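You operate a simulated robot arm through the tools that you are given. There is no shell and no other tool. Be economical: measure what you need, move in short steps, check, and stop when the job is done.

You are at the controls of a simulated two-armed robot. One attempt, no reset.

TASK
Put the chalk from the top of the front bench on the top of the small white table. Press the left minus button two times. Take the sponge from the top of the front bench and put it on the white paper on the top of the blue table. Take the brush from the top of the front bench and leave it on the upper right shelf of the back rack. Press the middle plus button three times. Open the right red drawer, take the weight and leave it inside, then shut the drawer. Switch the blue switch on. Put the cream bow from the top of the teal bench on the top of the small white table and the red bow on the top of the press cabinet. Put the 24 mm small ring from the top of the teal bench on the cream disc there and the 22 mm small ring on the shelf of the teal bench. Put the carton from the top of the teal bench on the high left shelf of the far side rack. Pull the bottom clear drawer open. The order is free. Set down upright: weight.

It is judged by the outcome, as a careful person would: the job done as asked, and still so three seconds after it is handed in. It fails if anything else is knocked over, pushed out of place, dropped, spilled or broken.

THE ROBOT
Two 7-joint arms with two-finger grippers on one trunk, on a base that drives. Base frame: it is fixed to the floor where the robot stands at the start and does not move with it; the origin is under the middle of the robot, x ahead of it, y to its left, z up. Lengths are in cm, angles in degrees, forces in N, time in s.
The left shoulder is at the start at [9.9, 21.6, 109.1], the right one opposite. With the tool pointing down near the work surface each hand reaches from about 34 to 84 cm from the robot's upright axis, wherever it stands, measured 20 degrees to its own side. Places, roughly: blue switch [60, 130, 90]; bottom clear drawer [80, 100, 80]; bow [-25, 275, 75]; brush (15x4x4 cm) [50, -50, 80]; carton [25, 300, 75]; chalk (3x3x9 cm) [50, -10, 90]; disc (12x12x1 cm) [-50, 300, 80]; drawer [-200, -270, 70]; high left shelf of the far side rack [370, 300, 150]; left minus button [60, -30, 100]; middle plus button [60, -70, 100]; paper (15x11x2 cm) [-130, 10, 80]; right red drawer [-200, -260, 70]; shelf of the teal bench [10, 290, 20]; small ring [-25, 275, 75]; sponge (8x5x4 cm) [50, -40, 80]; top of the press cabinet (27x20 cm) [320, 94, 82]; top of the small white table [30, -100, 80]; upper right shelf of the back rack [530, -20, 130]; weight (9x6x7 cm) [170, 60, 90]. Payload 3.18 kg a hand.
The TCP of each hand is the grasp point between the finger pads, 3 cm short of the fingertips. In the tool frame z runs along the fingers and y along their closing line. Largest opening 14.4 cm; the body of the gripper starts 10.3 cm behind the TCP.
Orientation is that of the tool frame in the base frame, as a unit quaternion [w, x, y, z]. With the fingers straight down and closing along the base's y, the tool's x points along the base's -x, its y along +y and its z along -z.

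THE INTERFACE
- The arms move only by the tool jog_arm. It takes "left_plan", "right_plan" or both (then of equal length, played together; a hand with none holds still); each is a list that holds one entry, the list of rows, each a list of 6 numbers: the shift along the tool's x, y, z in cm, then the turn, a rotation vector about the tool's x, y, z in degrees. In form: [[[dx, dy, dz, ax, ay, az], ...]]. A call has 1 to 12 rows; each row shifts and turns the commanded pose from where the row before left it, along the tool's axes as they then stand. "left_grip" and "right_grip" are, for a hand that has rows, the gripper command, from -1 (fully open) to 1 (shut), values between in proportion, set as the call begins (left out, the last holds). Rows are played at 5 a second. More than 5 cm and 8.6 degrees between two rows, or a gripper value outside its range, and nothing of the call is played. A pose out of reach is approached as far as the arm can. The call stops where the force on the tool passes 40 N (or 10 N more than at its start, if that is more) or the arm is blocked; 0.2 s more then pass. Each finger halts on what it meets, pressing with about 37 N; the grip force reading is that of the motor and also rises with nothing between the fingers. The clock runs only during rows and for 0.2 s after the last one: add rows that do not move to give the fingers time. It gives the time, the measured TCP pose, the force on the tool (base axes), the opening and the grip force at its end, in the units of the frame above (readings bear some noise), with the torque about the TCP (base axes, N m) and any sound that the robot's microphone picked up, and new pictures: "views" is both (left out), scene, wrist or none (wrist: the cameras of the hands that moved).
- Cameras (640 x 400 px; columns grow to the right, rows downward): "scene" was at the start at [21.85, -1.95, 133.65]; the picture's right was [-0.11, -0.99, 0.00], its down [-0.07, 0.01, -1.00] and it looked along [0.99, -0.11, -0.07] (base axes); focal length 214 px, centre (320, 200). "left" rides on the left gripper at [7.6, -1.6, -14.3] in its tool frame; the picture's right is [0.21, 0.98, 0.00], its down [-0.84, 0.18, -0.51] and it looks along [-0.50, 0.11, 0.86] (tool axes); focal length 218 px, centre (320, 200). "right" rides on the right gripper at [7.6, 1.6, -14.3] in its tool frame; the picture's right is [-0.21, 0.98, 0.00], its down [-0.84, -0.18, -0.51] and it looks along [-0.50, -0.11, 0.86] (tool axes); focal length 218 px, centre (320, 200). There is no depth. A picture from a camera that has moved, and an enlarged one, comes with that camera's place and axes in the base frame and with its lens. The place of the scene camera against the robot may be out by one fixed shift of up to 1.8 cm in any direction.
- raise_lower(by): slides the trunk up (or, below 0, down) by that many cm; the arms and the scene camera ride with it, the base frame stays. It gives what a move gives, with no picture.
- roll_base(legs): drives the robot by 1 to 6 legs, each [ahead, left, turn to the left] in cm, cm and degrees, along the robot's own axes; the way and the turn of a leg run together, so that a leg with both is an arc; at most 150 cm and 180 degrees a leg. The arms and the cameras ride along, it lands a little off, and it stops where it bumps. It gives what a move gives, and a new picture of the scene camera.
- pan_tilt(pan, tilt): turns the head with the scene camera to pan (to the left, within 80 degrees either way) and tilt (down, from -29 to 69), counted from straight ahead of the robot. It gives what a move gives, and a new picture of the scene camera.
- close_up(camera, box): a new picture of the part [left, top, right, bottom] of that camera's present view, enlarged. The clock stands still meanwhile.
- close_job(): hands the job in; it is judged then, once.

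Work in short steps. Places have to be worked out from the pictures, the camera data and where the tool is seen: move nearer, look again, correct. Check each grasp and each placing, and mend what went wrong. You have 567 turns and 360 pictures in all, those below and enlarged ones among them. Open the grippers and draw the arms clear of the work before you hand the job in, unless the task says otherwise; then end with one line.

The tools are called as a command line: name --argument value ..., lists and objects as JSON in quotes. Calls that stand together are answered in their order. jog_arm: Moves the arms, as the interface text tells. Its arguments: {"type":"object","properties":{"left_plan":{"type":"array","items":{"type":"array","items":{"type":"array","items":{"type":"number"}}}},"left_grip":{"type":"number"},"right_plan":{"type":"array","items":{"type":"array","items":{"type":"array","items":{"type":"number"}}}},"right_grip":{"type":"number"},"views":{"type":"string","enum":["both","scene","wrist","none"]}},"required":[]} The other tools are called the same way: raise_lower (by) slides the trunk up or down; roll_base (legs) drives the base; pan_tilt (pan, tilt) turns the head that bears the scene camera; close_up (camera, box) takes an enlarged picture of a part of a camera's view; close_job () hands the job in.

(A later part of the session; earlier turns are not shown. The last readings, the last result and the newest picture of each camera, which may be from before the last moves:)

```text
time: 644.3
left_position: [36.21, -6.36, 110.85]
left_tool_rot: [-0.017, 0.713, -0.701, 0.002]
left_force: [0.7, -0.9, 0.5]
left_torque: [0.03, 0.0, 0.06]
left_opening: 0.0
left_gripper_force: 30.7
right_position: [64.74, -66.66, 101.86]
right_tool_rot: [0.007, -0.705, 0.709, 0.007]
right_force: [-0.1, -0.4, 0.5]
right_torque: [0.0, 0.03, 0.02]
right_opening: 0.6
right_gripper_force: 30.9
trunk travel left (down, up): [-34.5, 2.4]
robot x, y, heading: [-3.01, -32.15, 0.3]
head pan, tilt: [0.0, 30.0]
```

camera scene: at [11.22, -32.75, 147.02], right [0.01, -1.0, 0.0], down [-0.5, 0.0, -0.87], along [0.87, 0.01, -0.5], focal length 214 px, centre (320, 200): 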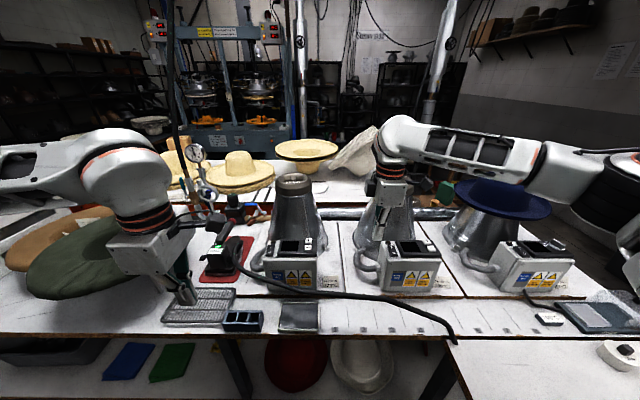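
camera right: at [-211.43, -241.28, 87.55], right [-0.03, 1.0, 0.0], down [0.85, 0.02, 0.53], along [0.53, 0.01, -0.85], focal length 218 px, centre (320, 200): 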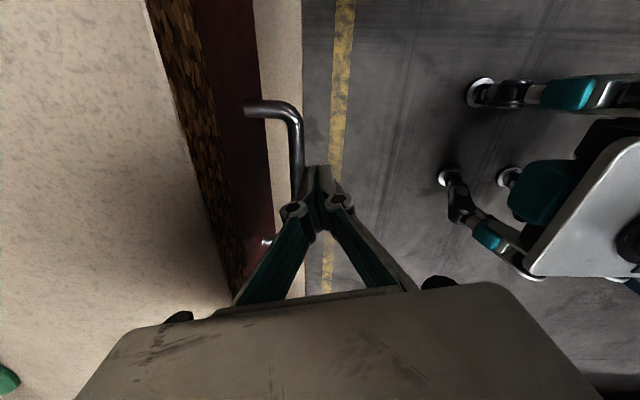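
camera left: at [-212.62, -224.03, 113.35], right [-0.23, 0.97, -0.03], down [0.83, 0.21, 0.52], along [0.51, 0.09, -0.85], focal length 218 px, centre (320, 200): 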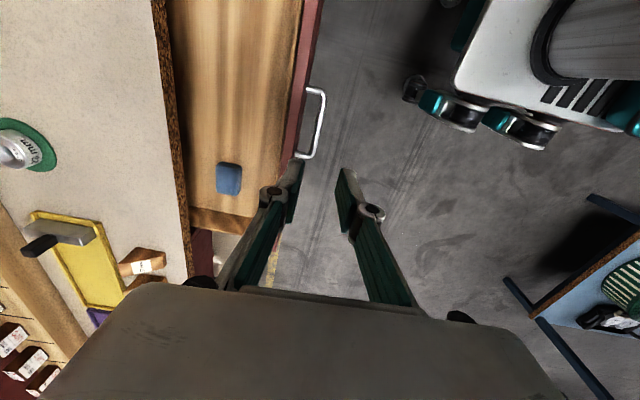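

jog_arm --right_plan '[[[0, 0, 0.3, 0, 0, 0]]]' --views "none"

jog_arm --right_plan '[[[0, 0, 0.3, 0, 0, 0]]]' --views "none"

```text
time: 644.7
left_position: [36.13, -6.47, 110.94]
left_tool_rot: [-0.019, 0.714, -0.7, 0.002]
left_force: [0.4, -0.2, -0.5]
left_torque: [0.01, 0.01, -0.01]
left_opening: 0.0
left_gripper_force: 30.7
right_position: [64.78, -66.65, 101.53]
right_tool_rot: [0.007, -0.705, 0.709, 0.007]
right_force: [-0.7, -0.1, 2.6]
right_torque: [-0.06, -0.01, 0.0]
right_opening: 0.6
right_gripper_force: 30.7
trunk travel left (down, up): [-34.5, 2.4]
robot x, y, heading: [-2.86, -32.2, 0.4]
head pan, tilt: [0.0, 30.0]
heard: click
```

```text
time: 645.1
left_position: [36.12, -6.36, 110.92]
left_tool_rot: [-0.018, 0.714, -0.7, 0.002]
left_force: [-1.0, -0.4, -1.2]
left_torque: [0.0, 0.04, 0.0]
left_opening: 0.0
left_gripper_force: 30.8
right_position: [64.84, -66.77, 101.3]
right_tool_rot: [0.008, -0.706, 0.709, 0.006]
right_force: [-1.2, -0.6, 5.9]
right_torque: [-0.08, 0.02, 0.0]
right_opening: 0.59
right_gripper_force: 31.0
trunk travel left (down, up): [-34.5, 2.4]
robot x, y, heading: [-2.71, -32.12, 0.4]
head pan, tilt: [0.0, 30.0]
```

A click: first press counted. Release and press again (2nd).

jog_arm --right_plan '[[[0, 0, -0.7, 0, 0, 0], [0, 0, -0.7, 0, 0, 0], [0, 0, 0, 0, 0, 0]]]' --views "none"

jog_arm --right_plan '[[[0, 0, 0.6, 0, 0, 0], [0, 0, 0.6, 0, 0, 0], [0, 0, 0.2, 0, 0, 0]]]' --views "none"

jog_arm --right_plan '[[[0, 0, -0.7, 0, 0, 0], [0, 0, -0.7, 0, 0, 0], [0, 0, 0, 0, 0, 0]]]' --views "none"

```text
time: 645.9
left_position: [36.17, -6.47, 110.89]
left_tool_rot: [-0.019, 0.713, -0.7, 0.002]
left_force: [-0.4, -0.1, -0.5]
left_torque: [0.01, 0.0, -0.02]
left_opening: 0.02
left_gripper_force: 30.6
right_position: [64.85, -66.79, 102.67]
right_tool_rot: [0.008, -0.705, 0.709, 0.008]
right_force: [-0.9, 0.4, -0.4]
right_torque: [0.0, -0.01, -0.02]
right_opening: 0.0
right_gripper_force: 31.0
trunk travel left (down, up): [-34.5, 2.4]
robot x, y, heading: [-2.81, -31.48, 0.2]
head pan, tilt: [0.0, 30.0]
```

```text
time: 646.7
left_position: [36.15, -6.33, 110.8]
left_tool_rot: [-0.019, 0.713, -0.7, 0.002]
left_force: [-0.7, 1.0, -0.5]
left_torque: [0.01, -0.01, 0.01]
left_opening: 0.02
left_gripper_force: 31.3
right_position: [64.84, -66.8, 101.38]
right_tool_rot: [0.008, -0.705, 0.709, 0.006]
right_force: [0.7, -1.0, 7.2]
right_torque: [-0.08, -0.05, 0.01]
right_opening: 0.64
right_gripper_force: 31.3
trunk travel left (down, up): [-34.5, 2.4]
robot x, y, heading: [-2.46, -31.8, 0.2]
head pan, tilt: [0.0, 30.0]
heard: click
```

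```text
time: 647.5
left_position: [36.3, -6.38, 110.89]
left_tool_rot: [-0.018, 0.714, -0.7, 0.002]
left_force: [0.3, 0.1, -0.6]
left_torque: [-0.01, 0.01, -0.02]
left_opening: 0.01
left_gripper_force: 30.4
right_position: [64.89, -66.79, 102.56]
right_tool_rot: [0.007, -0.705, 0.709, 0.007]
right_force: [-0.5, 0.2, -0.2]
right_torque: [-0.01, 0.02, -0.01]
right_opening: 0.0
right_gripper_force: 30.8
trunk travel left (down, up): [-34.5, 2.4]
robot x, y, heading: [-2.68, -32.09, 0.5]
head pan, tilt: [0.0, 30.0]
```

Second click registered. Third press, then lift clear.

jog_arm --right_plan '[[[0, 0, 0.6, 0, 0, 0], [0, 0, 0.6, 0, 0, 0], [0, 0, 0.1, 0, 0, 0]]]' --views "none"

jog_arm --right_plan '[[[0, 0, -1, 0, 0, 0], [0, 0, -3, 0, 0, 0], [0, 0, -3, 0, 0, 0]]]' --views "none"

```text
time: 648.3
left_position: [36.21, -6.4, 110.84]
left_tool_rot: [-0.019, 0.714, -0.7, 0.002]
left_force: [0.0, 0.1, 0.3]
left_torque: [-0.01, -0.01, 0.0]
left_opening: 0.0
left_gripper_force: 31.0
right_position: [64.92, -66.81, 101.51]
right_tool_rot: [0.008, -0.705, 0.709, 0.007]
right_force: [1.5, -1.3, 3.9]
right_torque: [-0.09, 0.0, 0.02]
right_opening: 0.61
right_gripper_force: 30.4
trunk travel left (down, up): [-34.5, 2.4]
robot x, y, heading: [-3.0, -32.22, 0.6]
head pan, tilt: [0.0, 30.0]
heard: click
```

```text
time: 649.1
left_position: [36.26, -6.52, 110.91]
left_tool_rot: [-0.019, 0.713, -0.7, 0.002]
left_force: [0.1, -0.3, 0.1]
left_torque: [0.0, 0.03, -0.01]
left_opening: 0.0
left_gripper_force: 31.0
right_position: [64.77, -66.92, 108.59]
right_tool_rot: [0.006, -0.705, 0.709, 0.007]
right_force: [-0.3, -0.5, 0.1]
right_torque: [-0.01, -0.02, -0.02]
right_opening: 0.0
right_gripper_force: 30.4
trunk travel left (down, up): [-34.5, 2.4]
robot x, y, heading: [-2.79, -31.81, 0.1]
head pan, tilt: [0.0, 30.0]
```

Three clicks heard for middle plus. Retract slightly and shift left for the left minus button.

jog_arm --right_plan '[[[0, 3.2, -1, 0, 0, 0]]]' --views "none"

roll_base --legs '[[0, 39.4, 0]]'

```text
time: 649.5
left_position: [36.1, -6.46, 110.93]
left_tool_rot: [-0.019, 0.713, -0.701, 0.003]
left_force: [-0.6, -0.1, 0.3]
left_torque: [-0.02, -0.06, 0.02]
left_opening: 0.0
left_gripper_force: 30.5
right_position: [61.49, -66.94, 109.58]
right_tool_rot: [0.008, -0.705, 0.709, 0.006]
right_force: [-0.9, -0.4, -0.3]
right_torque: [0.0, -0.08, -0.05]
right_opening: 0.0
right_gripper_force: 30.6
trunk travel left (down, up): [-34.5, 2.4]
robot x, y, heading: [-2.88, -31.82, 0.2]
head pan, tilt: [0.0, 30.0]
```

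```text
time: 653.5
left_position: [36.31, 32.39, 110.86]
left_tool_rot: [-0.019, 0.711, -0.703, 0.003]
left_force: [0.1, -0.4, 0.8]
left_torque: [0.01, 0.0, 0.03]
left_opening: 0.0
left_gripper_force: 30.1
right_position: [61.29, -28.37, 109.42]
right_tool_rot: [0.007, -0.702, 0.712, 0.007]
right_force: [-0.7, -0.2, 0.7]
right_torque: [0.0, -0.02, -0.01]
right_opening: 0.01
right_gripper_force: 30.5
trunk travel left (down, up): [-34.5, 2.4]
robot x, y, heading: [-2.78, 7.28, -0.4]
head pan, tilt: [0.0, 30.0]
camera scene: at [11.02, 6.3, 147.03], right [0.0, -1.0, 0.0], down [-0.5, 0.0, -0.87], along [0.87, 0.0, -0.5], focal length 214 px, centre (320, 200)
```

scene: 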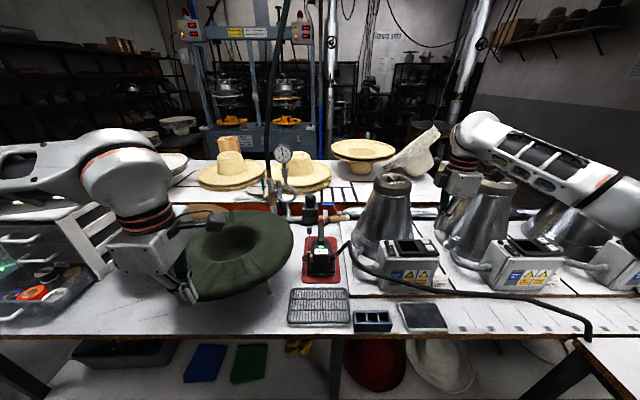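

jog_arm --right_plan '[[[-1.1, -0.3, 1.5, 0, 0, 0], [0, 0, 1.5, 0, 0, 0]]]' --views "none"

close_up --camera "right" --box '[220, 60, 460, 210]'

```text
time: 654.0
left_position: [36.3, 32.42, 110.91]
left_tool_rot: [-0.018, 0.71, -0.704, 0.002]
left_force: [-0.6, -0.8, 0.2]
left_torque: [0.01, 0.0, 0.01]
left_opening: 0.01
left_gripper_force: 30.9
right_position: [61.55, -27.2, 106.64]
right_tool_rot: [0.008, -0.702, 0.712, 0.007]
right_force: [0.3, -0.2, 0.1]
right_torque: [0.03, 0.0, -0.04]
right_opening: 0.0
right_gripper_force: 30.7
trunk travel left (down, up): [-34.5, 2.4]
robot x, y, heading: [-3.1, 7.14, 0.2]
head pan, tilt: [0.0, 30.0]
```

```text
2.67 times, centred on (340, 135) of right
camera zoom: at [59.86, -35.0, 120.65], right [-0.97, 0.22, 0.0], down [0.19, 0.83, 0.53], along [0.11, 0.51, -0.85], focal length 582 px, centre (267, 373)
```

zoom: 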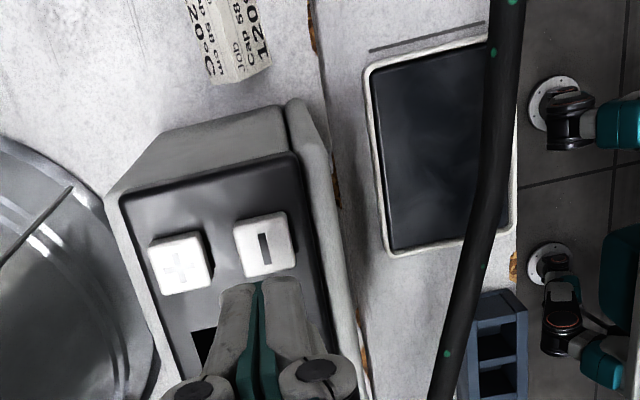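

Aligned within 0.4 cm. Correct and press once.

jog_arm --right_plan '[[[0.4, 0, 1.5, 0, 0, 0], [0, 0, 1.5, 0, 0, 0], [0, 0, 1.2, 0, 0, 0], [0, 0, 0.4, 0, 0, 0]]]' --views "none"

jog_arm --right_plan '[[[0, 0, 0.3, 0, 0, 0], [0, 0, 0.2, 0, 0, 0]]]' --views "none"

```text
time: 655.0
left_position: [36.32, 32.45, 110.91]
left_tool_rot: [-0.019, 0.711, -0.703, 0.002]
left_force: [-0.3, -0.7, 0.1]
left_torque: [0.02, -0.03, 0.02]
left_opening: 0.0
left_gripper_force: 31.1
right_position: [61.58, -27.4, 101.93]
right_tool_rot: [0.009, -0.701, 0.713, 0.007]
right_force: [0.5, -1.2, 0.3]
right_torque: [-0.03, 0.0, 0.02]
right_opening: 0.61
right_gripper_force: 30.9
trunk travel left (down, up): [-34.5, 2.4]
robot x, y, heading: [-3.09, 7.55, -0.0]
head pan, tilt: [0.0, 30.0]
```

```text
time: 655.6
left_position: [36.27, 32.26, 111.02]
left_tool_rot: [-0.018, 0.711, -0.703, 0.002]
left_force: [0.0, 0.6, 0.1]
left_torque: [0.01, 0.01, 0.04]
left_opening: 0.0
left_gripper_force: 30.6
right_position: [61.53, -27.42, 101.38]
right_tool_rot: [0.008, -0.703, 0.712, 0.007]
right_force: [-1.1, -0.6, 1.8]
right_torque: [0.02, -0.02, 0.01]
right_opening: 0.61
right_gripper_force: 30.8
trunk travel left (down, up): [-34.5, 2.4]
robot x, y, heading: [-2.75, 7.17, -0.3]
head pan, tilt: [0.0, 30.0]
heard: click
```

First click. Release and press the second time.

jog_arm --right_plan '[[[0, 0, -0.7, 0, 0, 0], [0, 0, -0.6, 0, 0, 0], [0, 0, 0, 0, 0, 0]]]' --views "none"

jog_arm --right_plan '[[[0, 0, 0.6, 0, 0, 0], [0, 0, 0.6, 0, 0, 0], [0, 0, 0.2, 0, 0, 0]]]' --views "none"

jog_arm --right_plan '[[[0, 0, -1, 0, 0, 0], [0, 1, -3, 0, 0, 0], [0, 2, -3, 0, 0, 0], [0, 3, -2, 0, 0, 0]]]' --views "none"

```text
time: 656.5
left_position: [36.37, 32.4, 110.81]
left_tool_rot: [-0.017, 0.711, -0.703, 0.003]
left_force: [0.4, -0.4, -0.1]
left_torque: [0.0, -0.02, -0.01]
left_opening: 0.0
left_gripper_force: 31.0
right_position: [61.44, -27.56, 102.69]
right_tool_rot: [0.007, -0.702, 0.712, 0.007]
right_force: [0.2, -0.5, -1.0]
right_torque: [0.02, 0.0, 0.01]
right_opening: 0.0
right_gripper_force: 30.7
trunk travel left (down, up): [-34.5, 2.4]
robot x, y, heading: [-2.81, 7.22, -0.1]
head pan, tilt: [0.0, 30.0]
```

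```text
time: 657.2
left_position: [36.3, 32.33, 110.93]
left_tool_rot: [-0.018, 0.71, -0.704, 0.002]
left_force: [-0.8, 0.7, -0.4]
left_torque: [-0.01, -0.03, 0.02]
left_opening: 0.0
left_gripper_force: 30.4
right_position: [61.54, -27.44, 101.43]
right_tool_rot: [0.008, -0.703, 0.712, 0.007]
right_force: [1.4, -2.0, 7.5]
right_torque: [-0.14, 0.0, 0.03]
right_opening: 0.59
right_gripper_force: 30.2
trunk travel left (down, up): [-34.5, 2.4]
robot x, y, heading: [-2.88, 7.8, 0.3]
head pan, tilt: [0.0, 30.0]
heard: click
```

```text
time: 658.2
left_position: [36.26, 32.31, 111.05]
left_tool_rot: [-0.02, 0.711, -0.703, 0.004]
left_force: [0.4, -0.4, 0.0]
left_torque: [-0.01, 0.01, -0.01]
left_opening: 0.0
left_gripper_force: 30.6
right_position: [55.53, -27.76, 110.22]
right_tool_rot: [0.008, -0.702, 0.712, 0.006]
right_force: [0.1, -1.0, -0.9]
right_torque: [-0.03, -0.03, 0.01]
right_opening: 0.0
right_gripper_force: 30.8
trunk travel left (down, up): [-34.5, 2.4]
robot x, y, heading: [-3.14, 7.44, -0.2]
head pan, tilt: [0.0, 30.0]
```

Both presses registered. Now the teal bench: drive there in one multi-leg call.

roll_base --legs '[[-40, 0, 0], [0, 148, 0], [0, 0, 90], [58, 0, 0], [0, -18, 0]]'

close_up --camera "right" --box '[0, 0, 640, 400]'

```text
time: 682.3
left_position: [-54.04, 255.17, 110.87]
left_tool_rot: [-0.015, 1.0, 0.022, -0.012]
left_force: [0.6, 0.3, -0.3]
left_torque: [-0.01, 0.0, -0.01]
left_opening: 0.02
left_gripper_force: 30.6
right_position: [5.46, 276.36, 110.16]
right_tool_rot: [0.0, 1.0, 0.01, -0.011]
right_force: [-0.2, 0.0, -0.4]
right_torque: [-0.02, 0.02, 0.0]
right_opening: 0.03
right_gripper_force: 31.0
trunk travel left (down, up): [-34.5, 2.4]
robot x, y, heading: [-27.48, 216.89, 91.8]
head pan, tilt: [0.0, 30.0]
camera scene: at [-26.99, 228.78, 147.03], right [1.0, 0.03, 0.0], down [0.02, -0.5, -0.87], along [-0.03, 0.87, -0.5], focal length 214 px, centre (320, 200)
```

scene: 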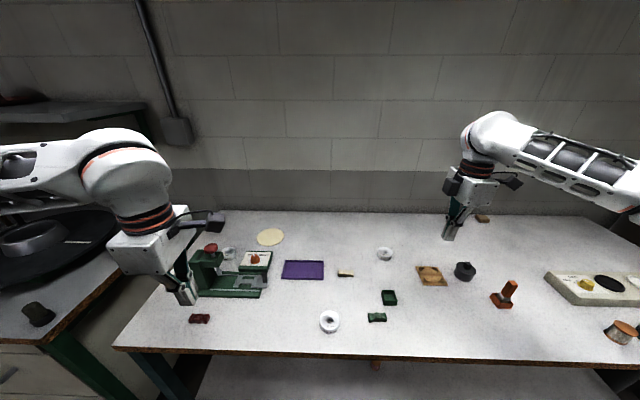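

```text
1.00 times, centred on (320, 200) of right (not enlarged: the box is as wide or as high as the picture)
camera zoom: at [13.42, 275.02, 124.29], right [-0.19, -0.98, 0.0], down [-0.83, 0.16, 0.53], along [-0.52, 0.1, -0.85], focal length 218 px, centre (320, 200)
```

zoom: 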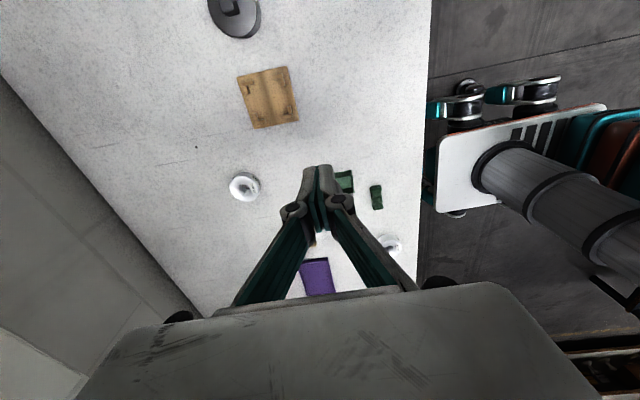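

24 mm ring at ≈[−3.6,293]. Move the right hand above it with the gripper open ~8 cm.

jog_arm --right_plan '[[[-1.82, -3.34, 1, 0, 0, 0], [-1.82, -3.34, 1, 0, 0, 0], [-1.82, -3.34, 1, 0, 0, 0], [-1.82, -3.34, 1, 0, 0, 0], [-1.82, -3.34, 1, 0, 0, 0], [0, 0, 3, 0, 0, 0], [0, 0, 3, 0, 0, 0]]]' --right_grip -0.1 --views "none"

```text
time: 683.9
left_position: [-54.3, 255.04, 110.89]
left_tool_rot: [-0.015, 1.0, 0.023, -0.009]
left_force: [-1.0, 0.0, -0.5]
left_torque: [0.01, -0.06, -0.02]
left_opening: 0.0
left_gripper_force: 30.5
right_position: [-4.22, 292.58, 99.59]
right_tool_rot: [0.0, 1.0, 0.01, -0.009]
right_force: [-0.6, -0.7, 0.1]
right_torque: [0.04, -0.09, -0.02]
right_opening: 7.93
right_gripper_force: 0.1
right hand out of reach, approached as far as the arm can: row 5
trunk travel left (down, up): [-34.5, 2.4]
robot x, y, heading: [-27.63, 216.58, 92.0]
head pan, tilt: [0.0, 30.0]
```

close_up --camera "right" --box '[220, 80, 420, 205]'

```text
3.20 times, centred on (320, 142) of right
camera zoom: at [3.69, 291.27, 113.68], right [-0.19, -0.98, 0.0], down [-0.84, 0.16, 0.52], along [-0.51, 0.1, -0.85], focal length 698 px, centre (320, 384)
```

zoom: 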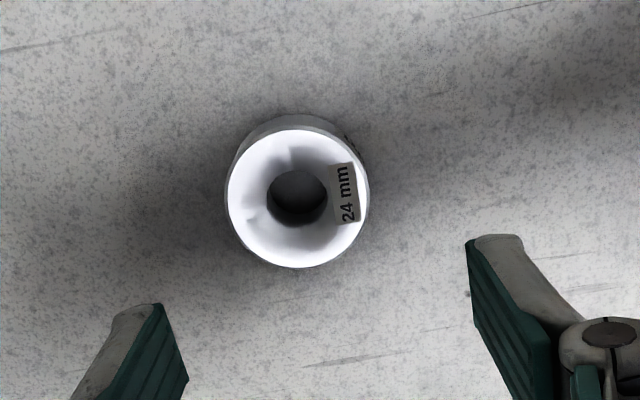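

Ring centre ≈[−4.1,293.7]. Shift 1.1 cm and descend, then close.

jog_arm --right_plan '[[[0, -0.3, 3, 0, 0, 0], [0, -0.4, 3, 0, 0, 0], [0, -0.4, 3, 0, 0, 0], [0, 0, 2.7, 0, 0, 0]]]' --views "none"

jog_arm --right_plan '[[[0, 0, 0.4, 0, 0, 0], [0, 0, 0, 0, 0, 0], [0, 0, 0, 0, 0, 0]]]' --right_grip 1 --views "none"

```text
time: 684.9
left_position: [-54.13, 255.0, 110.94]
left_tool_rot: [-0.015, 1.0, 0.021, -0.01]
left_force: [-0.2, -0.6, 0.5]
left_torque: [0.01, -0.01, -0.02]
left_opening: 0.02
left_gripper_force: 30.3
right_position: [-2.63, 291.76, 89.01]
right_tool_rot: [-0.004, 1.0, 0.011, -0.011]
right_force: [0.1, 1.7, 10.2]
right_torque: [0.47, 0.07, 0.04]
right_opening: 8.27
right_gripper_force: 2.9
right hand out of reach, approached as far as the arm can: row 1, 2, 3, 4
trunk travel left (down, up): [-34.5, 2.4]
robot x, y, heading: [-27.43, 216.64, 91.7]
head pan, tilt: [0.0, 30.0]
```

```text
time: 685.7
left_position: [-54.19, 254.76, 111.0]
left_tool_rot: [-0.017, 1.0, 0.022, -0.011]
left_force: [-0.1, 0.6, -0.7]
left_torque: [0.0, -0.03, 0.0]
left_opening: 0.0
left_gripper_force: 30.6
right_position: [-2.4, 291.49, 89.1]
right_tool_rot: [-0.005, 1.0, 0.01, -0.009]
right_force: [-0.3, -5.9, 39.2]
right_torque: [-0.13, -0.12, 0.06]
right_opening: 0.63
right_gripper_force: 30.4
trunk travel left (down, up): [-34.5, 2.4]
robot x, y, heading: [-27.69, 216.83, 91.6]
head pan, tilt: [0.0, 30.0]
```

The hand was at its reach limit and missed. Raise, move the base 4 cm closer, and look again.

jog_arm --right_plan '[[[0, 0, -3, 0, 0, 0], [0, 0, -4, 0, 0, 0], [0, 0, 0, 0, 0, 0]]]' --right_grip -0.1 --views "none"

roll_base --legs '[[4.5, 0, -1.5]]'

close_up --camera "right" --box '[220, 80, 420, 205]'

```text
time: 686.5
left_position: [-54.0, 255.19, 110.8]
left_tool_rot: [-0.015, 1.0, 0.022, -0.011]
left_force: [-0.4, -0.2, -0.1]
left_torque: [0.0, -0.02, -0.04]
left_opening: 0.0
left_gripper_force: 30.7
right_position: [-2.19, 292.21, 95.25]
right_tool_rot: [0.002, 1.0, 0.008, -0.011]
right_force: [0.4, -0.4, -0.2]
right_torque: [0.0, 0.02, -0.04]
right_opening: 7.93
right_gripper_force: 0.0
right hand out of reach, approached as far as the arm can: row 2
trunk travel left (down, up): [-34.5, 2.4]
robot x, y, heading: [-27.8, 216.96, 91.7]
head pan, tilt: [0.0, 30.0]
```

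```text
time: 687.4
left_position: [-53.21, 260.4, 110.87]
left_tool_rot: [-0.014, 1.0, 0.008, -0.011]
left_force: [0.2, 0.7, 0.1]
left_torque: [-0.1, 0.0, -0.02]
left_opening: 0.0
left_gripper_force: 30.4
right_position: [-0.37, 296.3, 95.15]
right_tool_rot: [0.001, 1.0, -0.004, -0.011]
right_force: [0.0, 0.4, 0.2]
right_torque: [-0.07, -0.02, -0.02]
right_opening: 7.92
right_gripper_force: 0.1
trunk travel left (down, up): [-34.5, 2.4]
robot x, y, heading: [-27.3, 221.32, 90.4]
head pan, tilt: [0.0, 30.0]
camera scene: at [-26.77, 233.48, 147.0], right [1.0, 0.01, 0.0], down [0.0, -0.5, -0.87], along [-0.01, 0.87, -0.5], focal length 214 px, centre (320, 200)
```

scene: 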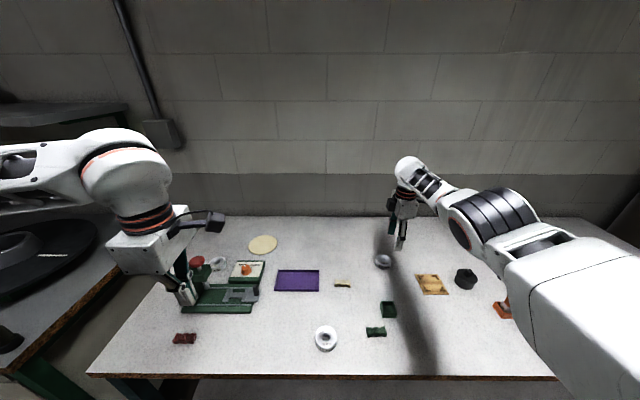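

```text
3.20 times, centred on (320, 142) of right
camera zoom: at [7.54, 294.72, 109.37], right [-0.22, -0.98, 0.01], down [-0.83, 0.19, 0.52], along [-0.51, 0.11, -0.85], focal length 698 px, centre (320, 384)
```

zoom: 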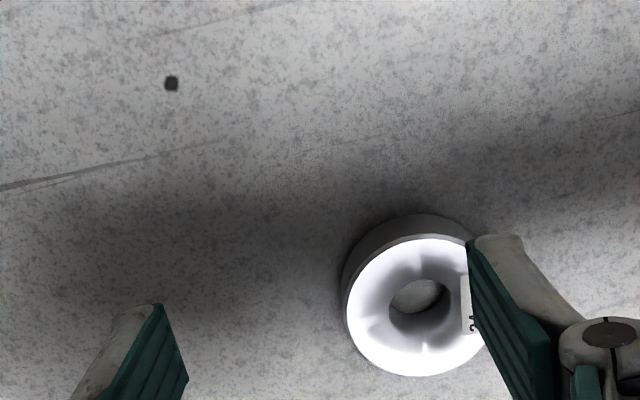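

jog_arm --right_plan '[[[-1.65, 1.35, 0, 0, 0, 0], [-1.65, 1.35, 0, 0, 0, 0], [0, 0, 2.5, 0, 0, 0], [0, 0, 2.5, 0, 0, 0], [0, 0, 2, 0, 0, 0]]]' --views "none"

```text
time: 688.6
left_position: [-53.13, 259.97, 110.94]
left_tool_rot: [-0.016, 1.0, 0.008, -0.011]
left_force: [0.4, 0.4, 0.0]
left_torque: [0.01, 0.03, -0.02]
left_opening: 0.0
left_gripper_force: 30.5
right_position: [-3.36, 295.16, 88.9]
right_tool_rot: [-0.002, 1.0, -0.003, -0.01]
right_force: [-0.6, -4.5, 15.6]
right_torque: [-0.77, 0.0, -0.07]
right_opening: 8.52
right_gripper_force: 4.1
right hand out of reach, approached as far as the arm can: row 1, 2, 4, 5
trunk travel left (down, up): [-34.5, 2.4]
robot x, y, heading: [-27.58, 221.07, 90.3]
head pan, tilt: [0.0, 30.0]
```

jog_arm --right_plan '[[[0, 0, -3, 0, 0, 0], [0, 0, -3, 0, 0, 0], [0, 1.6, 0, 0, 0, 0], [0, 0, 0, 0, 0, 0]]]' --views "none"

```text
time: 689.6
left_position: [-53.17, 260.2, 110.95]
left_tool_rot: [-0.015, 1.0, 0.01, -0.012]
left_force: [-0.4, 0.3, -0.4]
left_torque: [0.03, 0.0, 0.01]
left_opening: 0.0
left_gripper_force: 30.8
right_position: [-3.25, 293.64, 94.63]
right_tool_rot: [0.001, 1.0, -0.004, -0.011]
right_force: [-1.3, -0.1, 0.2]
right_torque: [0.0, -0.06, 0.0]
right_opening: 7.93
right_gripper_force: 0.0
trunk travel left (down, up): [-34.5, 2.4]
robot x, y, heading: [-27.29, 221.23, 90.4]
head pan, tilt: [0.0, 30.0]
```

jog_arm --right_plan '[[[-0.4, 0, 2, 0, 0, 0], [0, 0, 2, 0, 0, 0], [0, 0, 1.5, 0, 0, 0]]]' --views "none"

jog_arm --right_plan '[[[0, 0, 1, 0, 0, 0], [0, 0, 0.5, 0, 0, 0]]]' --views "none"

```text
time: 690.4
left_position: [-53.19, 260.27, 110.89]
left_tool_rot: [-0.015, 1.0, 0.008, -0.011]
left_force: [0.4, 1.1, 0.4]
left_torque: [-0.02, 0.0, -0.01]
left_opening: 0.0
left_gripper_force: 31.1
right_position: [-3.55, 293.61, 88.98]
right_tool_rot: [0.001, 1.0, -0.004, -0.01]
right_force: [0.0, 0.8, -0.5]
right_torque: [-0.03, -0.03, 0.0]
right_opening: 7.94
right_gripper_force: 0.0
trunk travel left (down, up): [-34.5, 2.4]
robot x, y, heading: [-27.64, 221.42, 90.4]
head pan, tilt: [0.0, 30.0]
```

```text
time: 691.0
left_position: [-53.22, 260.3, 110.92]
left_tool_rot: [-0.015, 1.0, 0.008, -0.011]
left_force: [0.0, 0.8, 0.7]
left_torque: [-0.02, 0.03, 0.0]
left_opening: 0.0
left_gripper_force: 30.7
right_position: [-3.61, 293.5, 87.6]
right_tool_rot: [0.001, 1.0, -0.003, -0.011]
right_force: [0.4, -0.1, -0.5]
right_torque: [0.01, -0.01, 0.0]
right_opening: 7.91
right_gripper_force: 0.1
trunk travel left (down, up): [-34.5, 2.4]
robot x, y, heading: [-27.34, 221.38, 90.3]
head pan, tilt: [0.0, 30.0]
```

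Positioned at [−3.6,293.5,87.6] with no contact. Close.

jog_arm --right_plan '[[[0, 0, 0, 0, 0, 0], [0, 0, 0, 0, 0, 0], [0, 0, 0, 0, 0, 0]]]' --right_grip 1 --views "none"

jog_arm --right_plan '[[[0, 0, -3, 0, 0, 0], [0, 0, -3, 0, 0, 0], [0, 0, -3, 0, 0, 0], [0, 0, -3, 0, 0, 0]]]' --views "none"

```text
time: 691.8
left_position: [-53.13, 260.35, 110.91]
left_tool_rot: [-0.014, 1.0, 0.008, -0.011]
left_force: [0.4, 1.1, 0.1]
left_torque: [0.02, 0.01, 0.02]
left_opening: 0.0
left_gripper_force: 30.5
right_position: [-3.72, 293.7, 87.46]
right_tool_rot: [0.001, 1.0, -0.003, -0.01]
right_force: [0.0, -0.8, 0.6]
right_torque: [0.05, -0.04, -0.03]
right_opening: 5.68
right_gripper_force: 37.3
trunk travel left (down, up): [-34.5, 2.4]
robot x, y, heading: [-27.79, 221.2, 90.4]
head pan, tilt: [0.0, 30.0]
```

```text
time: 692.8
left_position: [-53.2, 260.21, 111.02]
left_tool_rot: [-0.015, 1.0, 0.009, -0.011]
left_force: [0.0, -0.3, -0.6]
left_torque: [-0.01, -0.01, 0.0]
left_opening: 0.01
left_gripper_force: 30.7
right_position: [-3.68, 293.51, 99.61]
right_tool_rot: [0.001, 1.0, -0.003, -0.01]
right_force: [-0.2, -0.3, -1.8]
right_torque: [0.0, -0.03, 0.02]
right_opening: 5.68
right_gripper_force: 37.2
trunk travel left (down, up): [-34.5, 2.4]
robot x, y, heading: [-27.81, 220.88, 90.5]
head pan, tilt: [0.0, 30.0]
```

Ring held. Disc at ≈[−52.4,303.6], so I shift left and slightly forward, and add a little forward pitch for reach.

jog_arm --right_plan '[[[0, 2, -3, 0, 0, 0], [0, 2, -3, 0, 0, 0], [0, 0, 0, 7, 0, 0], [0, 0, 0, 7, 0, 0], [0, 0, 0, 6, 0, 0]]]' --views "none"

roll_base --legs '[[0, 35, 0], [3, 0, -0.5]]'

close_up --camera "right" --box '[0, 0, 640, 400]'

```text
time: 693.4
left_position: [-53.23, 260.16, 111.01]
left_tool_rot: [-0.015, 1.0, 0.009, -0.01]
left_force: [-0.2, -0.4, -1.8]
left_torque: [0.01, -0.02, -0.02]
left_opening: 0.0
left_gripper_force: 30.5
right_position: [4.77, 291.46, 110.92]
right_tool_rot: [-0.047, 0.986, -0.016, 0.162]
right_force: [-0.8, 0.1, 0.1]
right_torque: [0.0, -0.01, -0.02]
right_opening: 5.66
right_gripper_force: 37.2
trunk travel left (down, up): [-34.5, 2.4]
robot x, y, heading: [-27.83, 221.28, 90.3]
head pan, tilt: [0.0, 30.0]
stopped in row 3 (right hand): the arm was blocked; the commanded pose is now the measured one
```

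```text
time: 697.5
left_position: [-87.85, 262.98, 110.88]
left_tool_rot: [-0.014, 1.0, 0.009, -0.011]
left_force: [0.1, 0.8, 0.6]
left_torque: [-0.08, 0.02, -0.01]
left_opening: 0.0
left_gripper_force: 30.6
right_position: [-29.88, 294.18, 110.78]
right_tool_rot: [-0.046, 0.986, -0.015, 0.16]
right_force: [0.3, 0.9, -2.4]
right_torque: [-0.05, -0.04, 0.0]
right_opening: 5.66
right_gripper_force: 37.1
trunk travel left (down, up): [-34.5, 2.4]
robot x, y, heading: [-62.24, 223.33, 90.4]
head pan, tilt: [0.0, 30.0]
camera scene: at [-61.56, 236.08, 147.01], right [1.0, 0.01, 0.0], down [0.0, -0.5, -0.87], along [0.0, 0.87, -0.5], focal length 214 px, centre (320, 200)
```

scene: 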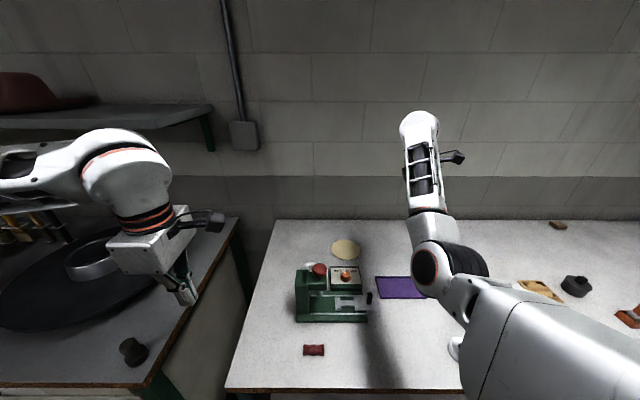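

```text
1.00 times, centred on (320, 200) of right (not enlarged: the box is as wide or as high as the picture)
camera zoom: at [-27.3, 291.16, 126.46], right [-0.21, -0.96, -0.16], down [-0.96, 0.17, 0.23], along [-0.19, 0.2, -0.96], focal length 218 px, centre (320, 200)
```

zoom: 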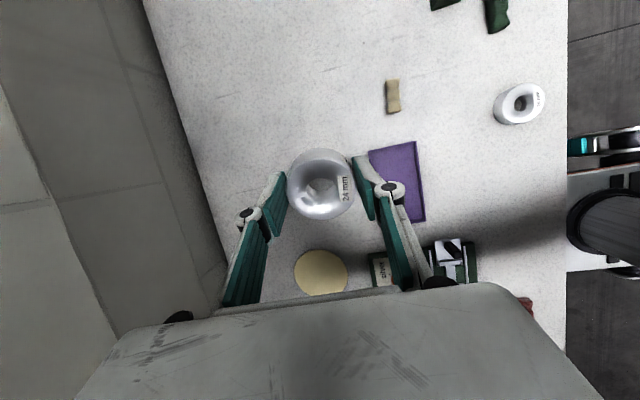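

The arm hit a limit and leaned the tool; disc is at ≈[−51.5,303.4]. Bring the hand laterally toward it and re-level.

jog_arm --right_plan '[[[-3.98, 0.12, -0.7, 0, 0, 0], [-3.98, 0.12, -0.7, 0, 0, 0], [-3.98, 0.12, -0.7, 0, 0, 0], [-3.98, 0.12, -0.7, 0, -6, 0], [-3.98, 0.12, -0.7, 0, -6, 0], [0, 0, 0, 0, -6, 0]]]' --views "none"

```text
time: 698.2
left_position: [-87.93, 262.74, 110.92]
left_tool_rot: [-0.016, 1.0, 0.009, -0.01]
left_force: [-0.6, -0.5, -0.2]
left_torque: [0.05, -0.01, -0.02]
left_opening: 0.01
left_gripper_force: 30.6
right_position: [-27.93, 294.53, 112.12]
right_tool_rot: [-0.057, 0.964, -0.076, 0.248]
right_force: [0.2, 0.2, -0.9]
right_torque: [0.01, -0.02, 0.06]
right_opening: 5.68
right_gripper_force: 37.0
trunk travel left (down, up): [-34.5, 2.4]
robot x, y, heading: [-62.51, 223.38, 90.2]
head pan, tilt: [0.0, 30.0]
stopped in row 3 (right hand): the arm was blocked; the commanded pose is now the measured one
```

Pull the hand back out of the stretched posture and re-level it.

jog_arm --right_plan '[[[-0.2, 3.2, 1.1, 0, 0, 0], [-0.2, 3.2, 1.1, 0, 0, 0], [-0.2, 3.2, 1.1, 0, 0, 0], [-0.2, 3.2, 1.1, 0, 0, 0], [0, 0, 0, 0, -7, 0], [0, 0, 0, 0, -7, 0], [0, 0, 0, 0, -7, 0], [0, 0, 0, 0, -7, 0]]]' --views "none"

```text
time: 698.9
left_position: [-87.79, 262.93, 110.89]
left_tool_rot: [-0.016, 1.0, 0.008, -0.011]
left_force: [-0.2, -0.2, -1.1]
left_torque: [0.0, 0.04, 0.0]
left_opening: 0.0
left_gripper_force: 30.7
right_position: [-18.75, 286.79, 110.03]
right_tool_rot: [-0.049, 0.945, -0.136, 0.294]
right_force: [-0.1, 0.1, -1.4]
right_torque: [-0.02, -0.01, 0.02]
right_opening: 5.68
right_gripper_force: 37.1
trunk travel left (down, up): [-34.5, 2.4]
robot x, y, heading: [-62.27, 223.86, 90.3]
head pan, tilt: [0.0, 30.0]
stopped in row 3 (right hand): the arm was blocked; the commanded pose is now the measured one
```

The right arm has slid into an awkward stretched posture. Back the base off so I can re-pose it freely.

roll_base --legs '[[-28, 0, 0]]'

jog_arm --right_plan '[[[0, 3, 1, 0, 0, 0], [0, 3, 1, 0, 0, 0], [0, 3, 1, 0, 0, 0], [0, 3, 1, 0, 0, 0]]]' --views "none"

```text
time: 700.8
left_position: [-87.82, 235.31, 110.87]
left_tool_rot: [-0.016, 1.0, 0.013, -0.012]
left_force: [0.1, 0.0, -0.1]
left_torque: [0.02, -0.05, 0.01]
left_opening: 0.01
left_gripper_force: 30.7
right_position: [-19.04, 259.56, 110.06]
right_tool_rot: [-0.051, 0.946, -0.133, 0.292]
right_force: [-0.8, -1.6, -1.2]
right_torque: [0.0, 0.0, -0.01]
right_opening: 5.66
right_gripper_force: 36.5
trunk travel left (down, up): [-34.5, 2.4]
robot x, y, heading: [-61.65, 195.99, 90.5]
head pan, tilt: [0.0, 30.0]
camera scene: at [-61.36, 208.4, 147.04], right [1.0, 0.01, 0.0], down [0.01, -0.5, -0.87], along [-0.01, 0.87, -0.5], focal length 214 px, centre (320, 200)
```

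scene: 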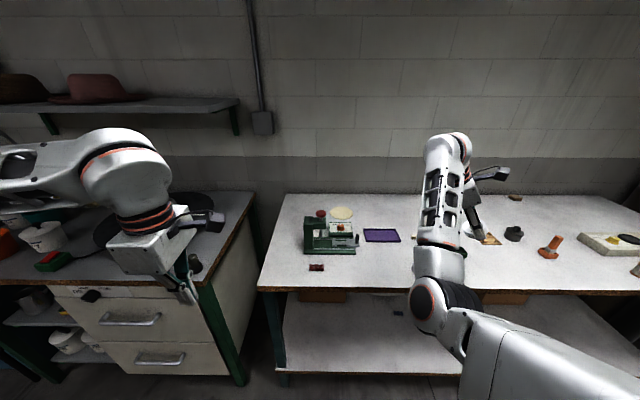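

```text
time: 701.6
left_position: [-87.93, 235.24, 110.98]
left_tool_rot: [-0.016, 1.0, 0.012, -0.011]
left_force: [-1.0, -0.4, 0.9]
left_torque: [0.02, 0.03, 0.04]
left_opening: 0.02
left_gripper_force: 30.7
right_position: [-10.32, 249.26, 110.19]
right_tool_rot: [-0.056, 0.914, -0.199, 0.349]
right_force: [0.0, -0.2, -2.0]
right_torque: [-0.02, -0.02, 0.0]
right_opening: 5.63
right_gripper_force: 36.7
trunk travel left (down, up): [-34.5, 2.4]
robot x, y, heading: [-62.05, 196.27, 90.7]
head pan, tilt: [0.0, 30.0]
stopped in row 4 (right hand): the arm was blocked; the commanded pose is now the measured one
```

Re-level the hand by rotating about the wrist (keeping the wrist where it is).

jog_arm --right_plan '[[[-2.6, 0.42, 0, -0.95, -5.9, -3.35], [-2.6, 0.42, 0, -0.95, -5.9, -3.35], [-2.6, 0.42, 0, -0.95, -5.9, -3.35], [-2.6, 0.42, 0, -0.95, -5.9, -3.35], [-2.6, 0.42, 0, -0.95, -5.9, -3.35], [-2.6, 0.42, 0, -0.95, -5.9, -3.35], [-2.6, 0.42, 0, -0.95, -5.9, -3.35]]]' --views "none"

```text
time: 702.4
left_position: [-88.08, 235.38, 110.85]
left_tool_rot: [-0.016, 1.0, 0.012, -0.011]
left_force: [-0.1, 0.0, 0.2]
left_torque: [0.03, -0.06, 0.02]
left_opening: 0.02
left_gripper_force: 29.9
right_position: [-10.36, 250.65, 112.72]
right_tool_rot: [-0.065, 0.928, -0.143, 0.337]
right_force: [-2.1, -0.5, -1.4]
right_torque: [-0.02, -0.03, 0.01]
right_opening: 5.66
right_gripper_force: 37.0
trunk travel left (down, up): [-34.5, 2.4]
robot x, y, heading: [-62.21, 196.64, 90.8]
head pan, tilt: [0.0, 30.0]
stopped in row 3 (right hand): the arm was blocked; the commanded pose is now the measured one
```

jog_arm --right_plan '[[[-1.8, 0.6, 2.2, 0, 0, 0], [-1.8, 0.6, 2.2, 0, 0, 0], [-1.8, 0.6, 2.2, 0, 0, 0], [-1.8, 0.6, 2.2, 0, 0, 0], [-1.8, 0.6, 2.2, 0, -4, -2]]]' --views "none"

```text
time: 703.4
left_position: [-87.7, 235.32, 110.98]
left_tool_rot: [-0.016, 1.0, 0.012, -0.012]
left_force: [-0.1, 0.3, 0.1]
left_torque: [0.02, -0.01, -0.01]
left_opening: 0.0
left_gripper_force: 30.8
right_position: [-2.32, 248.73, 106.03]
right_tool_rot: [-0.073, 0.9, -0.2, 0.381]
right_force: [0.3, 0.3, -1.2]
right_torque: [0.01, 0.03, 0.01]
right_opening: 5.67
right_gripper_force: 37.6
trunk travel left (down, up): [-34.5, 2.4]
robot x, y, heading: [-61.96, 195.89, 90.8]
head pan, tilt: [0.0, 30.0]
stopped in row 5 (right hand): the arm was blocked; the commanded pose is now the measured one
```

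Let the arm go the way it wants: outward to the right, then try levelling there.

jog_arm --right_plan '[[[2.5, -1, 2.5, 0, 0, 0], [2.5, -1, 2.5, 0, 0, 0], [2.5, -1, 2.5, 0, 0, 0], [2.5, -1, 2.5, 0, 0, 0], [0, 0, 0, 0, -5, -2.5], [0, 0, 0, 0, -5, -2.5], [0, 0, 0, 0, -5, -2.5]]]' --views "scene"

```text
time: 705.0
left_position: [-87.76, 235.2, 110.93]
left_tool_rot: [-0.016, 1.0, 0.012, -0.011]
left_force: [0.8, 0.5, 0.7]
left_torque: [0.01, -0.02, 0.01]
left_opening: 0.0
left_gripper_force: 30.7
right_position: [12.02, 248.02, 106.61]
right_tool_rot: [-0.072, 0.954, -0.128, 0.263]
right_force: [0.5, -0.8, -1.0]
right_torque: [-0.02, 0.03, 0.02]
right_opening: 5.68
right_gripper_force: 36.4
trunk travel left (down, up): [-34.5, 2.4]
robot x, y, heading: [-61.79, 196.17, 90.6]
head pan, tilt: [0.0, 30.0]
camera scene: at [-61.33, 208.48, 147.03], right [1.0, 0.01, 0.0], down [0.01, -0.5, -0.87], along [-0.01, 0.87, -0.5], focal length 214 px, centre (320, 200)
```

scene: 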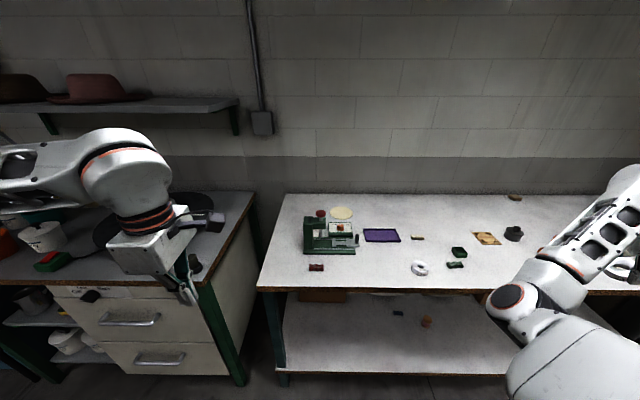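

jog_arm --right_plan '[[[1, 0, 0, -1.67, -6.1, -3], [1, 0, 0, -1.67, -6.1, -3], [1, 0, 0, -1.67, -6.1, -3], [1, 0, 0, -1.67, -6.1, -3], [1, 0, 0, -1.67, -6.1, -3], [0, 3, 0, 0, 0, 0], [0, 3, 0, 0, 0, 0], [0, 3, 0, 0, 0, 0]]]' --views "none"

```text
time: 706.8
left_position: [-87.85, 235.18, 110.92]
left_tool_rot: [-0.015, 1.0, 0.012, -0.011]
left_force: [-0.3, -0.3, 0.3]
left_torque: [0.0, -0.02, -0.01]
left_opening: 0.0
left_gripper_force: 30.6
right_position: [16.74, 238.09, 108.15]
right_tool_rot: [-0.002, 1.0, 0.002, 0.002]
right_force: [0.8, -0.7, -1.7]
right_torque: [-0.01, -0.04, 0.03]
right_opening: 5.69
right_gripper_force: 36.8
trunk travel left (down, up): [-34.5, 2.4]
robot x, y, heading: [-62.08, 196.88, 90.9]
head pan, tilt: [0.0, 30.0]
```

Level again. Bring it inward and lower.

jog_arm --right_plan '[[[-3.5, 0, 1, 0, 0, 0], [-3.5, 0, 1, 0, 0, 0], [-3.5, 0, 1, 0, 0, 0], [-3.5, 0, 1, 0, 0, 0], [-3.5, 0, 1, 0, 0, 0], [-3.5, 0, 1, 0, 0, 0], [-3.5, 0, 0, 0, 0, 0], [-3.5, 0, 0, 0, 0, 0], [-3.5, 0, 0, 0, 0, 0], [-3.5, 0, 0, 0, 0, 0]]]' --views "none"

```text
time: 708.7
left_position: [-87.81, 235.34, 110.92]
left_tool_rot: [-0.016, 1.0, 0.012, -0.011]
left_force: [0.6, -0.3, -0.8]
left_torque: [0.03, -0.01, -0.03]
left_opening: 0.0
left_gripper_force: 30.4
right_position: [-3.86, 233.88, 104.51]
right_tool_rot: [-0.013, 0.995, -0.095, 0.032]
right_force: [-0.4, 0.2, -1.8]
right_torque: [-0.01, -0.03, 0.01]
right_opening: 5.66
right_gripper_force: 37.1
trunk travel left (down, up): [-34.5, 2.4]
robot x, y, heading: [-61.71, 196.33, 90.7]
head pan, tilt: [0.0, 30.0]
stopped in row 9 (right hand): the arm was blocked; the commanded pose is now the measured one
```

Still folded the wrong way. Try raising the hand high to let the elbow swing back.

jog_arm --right_plan '[[[3, 0, -3.5, 0, 0, 0], [3, 0, -3.5, 0, 0, 0], [2, 0, -4, 0, 0, 0], [2, 0, -4, 0, 0, 0], [0, 0, -4, 0, 0, 0], [0, 0, -4, 0, 0, 0], [0, 0, -4, 0, 0, 0], [0, 2, -4, 0, 0, 0], [0, 3, -3, 0, 0, 0], [0, 3, -3, 0, 0, 0]]]' --views "scene"

```text
time: 710.9
left_position: [-87.78, 235.16, 110.83]
left_tool_rot: [-0.017, 1.0, 0.012, -0.011]
left_force: [-0.5, 0.4, 0.7]
left_torque: [0.05, 0.04, -0.04]
left_opening: 0.01
left_gripper_force: 31.1
right_position: [1.81, 223.75, 141.8]
right_tool_rot: [-0.011, 0.995, -0.091, 0.029]
right_force: [-0.8, -0.3, -1.4]
right_torque: [0.07, -0.04, 0.02]
right_opening: 5.66
right_gripper_force: 37.2
trunk travel left (down, up): [-34.5, 2.4]
robot x, y, heading: [-62.37, 196.36, 90.6]
head pan, tilt: [0.0, 30.0]
camera scene: at [-61.4, 208.3, 147.05], right [1.0, 0.01, 0.0], down [0.01, -0.5, -0.87], along [-0.01, 0.87, -0.5], focal length 214 px, centre (320, 200)
```

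scene: 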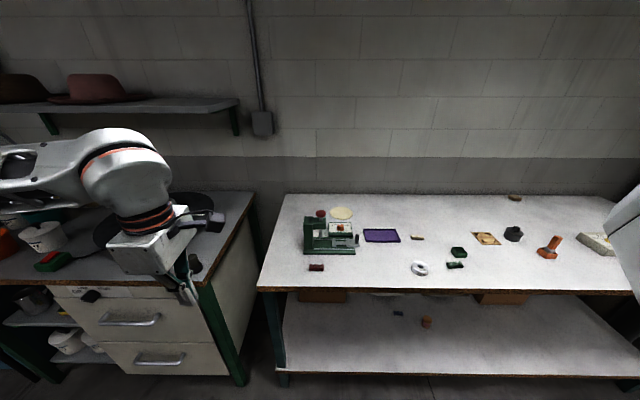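

The elbow seems to have swung out. Bring the hand inward, forward and down to test.

jog_arm --right_plan '[[[-2.73, -1.02, 2.5, 0, 0, 0], [-2.73, -1.02, 2.5, 0, 0, 0], [-2.73, -1.02, 2.5, 0, 0, 0], [-2.73, -1.02, 2.5, 0, 0, 0], [-2.73, -1.02, 2.5, 0, 0, 0], [-2.73, -1.02, 2.5, 0, 0, 0], [-2.73, -1.02, 2.5, 0, 0, 0], [-2.73, -1.02, 2.5, 0, 0, 0], [-2.73, -1.02, 2.5, 0, 0, 0], [-2.73, -1.02, 2.5, 0, 0, 0]]]' --views "none"

```text
time: 712.5
left_position: [-87.86, 235.58, 110.89]
left_tool_rot: [-0.015, 1.0, 0.011, -0.01]
left_force: [-0.8, 0.9, -0.9]
left_torque: [-0.01, -0.06, -0.02]
left_opening: 0.0
left_gripper_force: 30.8
right_position: [-10.59, 232.04, 122.19]
right_tool_rot: [-0.009, 0.986, -0.164, 0.014]
right_force: [0.5, -0.3, -0.9]
right_torque: [-0.06, -0.05, -0.01]
right_opening: 5.66
right_gripper_force: 37.5
right hand out of reach, approached as far as the arm can: row 8
trunk travel left (down, up): [-34.5, 2.4]
robot x, y, heading: [-62.13, 196.69, 90.9]
head pan, tilt: [0.0, 30.0]
stopped in row 8 (right hand): the arm was blocked; the commanded pose is now the measured one
```

jog_arm --right_plan '[[[2, 2, -4, 0, 0, 0], [2, 2, -4, 0, 0, 0], [1, 2, -4, 0, 0, 0], [0, 2, -4, 0, 0, 0], [0, 0, -4, 0, 0, 0], [0, 0, -4, 0, 0, 0], [-3.5, 0, 0, 0, 0, 0], [-3.5, 0, 0, 0, 0, 0], [-3.5, 0, 0, 0, 0, 0], [-3.5, 0, 0, 0, 0, 0], [-3.5, 0, 0, 0, 0, 0], [-3.5, 0, 0, 0, 0, 0]]]' --views "none"

```text
time: 714.0
left_position: [-87.61, 235.6, 110.83]
left_tool_rot: [-0.014, 1.0, 0.012, -0.011]
left_force: [-0.1, 0.9, -0.5]
left_torque: [-0.04, 0.01, -0.01]
left_opening: 0.0
left_gripper_force: 30.9
right_position: [-8.03, 226.39, 139.44]
right_tool_rot: [0.133, 0.973, -0.182, 0.04]
right_force: [0.8, 0.5, -1.7]
right_torque: [-0.07, 0.04, 0.0]
right_opening: 5.66
right_gripper_force: 37.5
trunk travel left (down, up): [-34.5, 2.4]
robot x, y, heading: [-61.87, 196.42, 90.4]
head pan, tilt: [0.0, 30.0]
stopped in row 7 (right hand): the arm was blocked; the commanded pose is now the measured one
```

jog_arm --right_plan '[[[0, 0, 0, 0, 0, 8], [0, 0, 0, 0, 0, 8], [0, 0, 0, 0, 0, 8], [0, 0, 0, 0, 0, 8], [0, 0, 0, 0, 0, 8], [0, 0, 0, 0, 0, 8]]]' --views "none"

```text
time: 715.4
left_position: [-87.71, 235.21, 110.9]
left_tool_rot: [-0.016, 1.0, 0.012, -0.012]
left_force: [-0.6, -0.4, 0.2]
left_torque: [-0.03, 0.03, 0.01]
left_opening: 0.0
left_gripper_force: 30.4
right_position: [-7.65, 226.44, 137.79]
right_tool_rot: [0.134, 0.802, -0.57, 0.113]
right_force: [0.4, -0.8, -1.5]
right_torque: [-0.01, 0.0, -0.03]
right_opening: 5.65
right_gripper_force: 37.0
trunk travel left (down, up): [-34.5, 2.4]
robot x, y, heading: [-61.89, 196.21, 90.7]
head pan, tilt: [0.0, 30.0]
```

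jog_arm --right_plan '[[[-1.3, 3.8, 0, 0, 0, 0], [-1.3, 3.8, 0, 0, 0, 0], [-1.3, 3.8, 0, 0, 0, 0], [-1.3, 3.8, 0, 0, 0, 0], [-1.3, 3.8, 0, 0, 0, 0]]]' --views "none"

```text
time: 716.0
left_position: [-87.66, 235.29, 110.99]
left_tool_rot: [-0.016, 1.0, 0.011, -0.011]
left_force: [-1.2, -0.3, -0.5]
left_torque: [0.01, 0.03, 0.01]
left_opening: 0.0
left_gripper_force: 31.0
right_position: [-9.56, 222.87, 135.75]
right_tool_rot: [0.17, 0.756, -0.628, 0.075]
right_force: [0.2, 0.9, -2.7]
right_torque: [-0.01, 0.02, -0.01]
right_opening: 5.64
right_gripper_force: 36.7
trunk travel left (down, up): [-34.5, 2.4]
robot x, y, heading: [-62.51, 196.39, 90.9]
head pan, tilt: [0.0, 30.0]
stopped in row 2 (right hand): the arm was blocked; the commanded pose is now the measured one
```

pan_tilt --pan -55 --tilt 20

```text
time: 717.2
left_position: [-87.72, 235.25, 111.02]
left_tool_rot: [-0.016, 1.0, 0.011, -0.011]
left_force: [0.2, 0.1, 0.0]
left_torque: [-0.05, -0.03, -0.01]
left_opening: 0.0
left_gripper_force: 31.0
right_position: [-9.5, 222.96, 135.54]
right_tool_rot: [0.17, 0.757, -0.627, 0.075]
right_force: [0.7, -0.6, -1.4]
right_torque: [-0.03, 0.0, -0.04]
right_opening: 5.66
right_gripper_force: 36.9
trunk travel left (down, up): [-34.5, 2.4]
robot x, y, heading: [-62.01, 196.18, 90.8]
head pan, tilt: [-55.0, 20.0]
camera scene: at [-53.61, 204.84, 148.63], right [0.58, -0.81, 0.0], down [-0.28, -0.2, -0.94], along [0.76, 0.55, -0.34], focal length 214 px, centre (320, 200)
```

scene: 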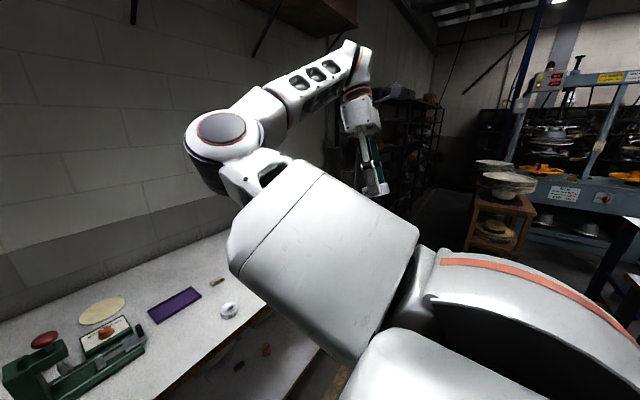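

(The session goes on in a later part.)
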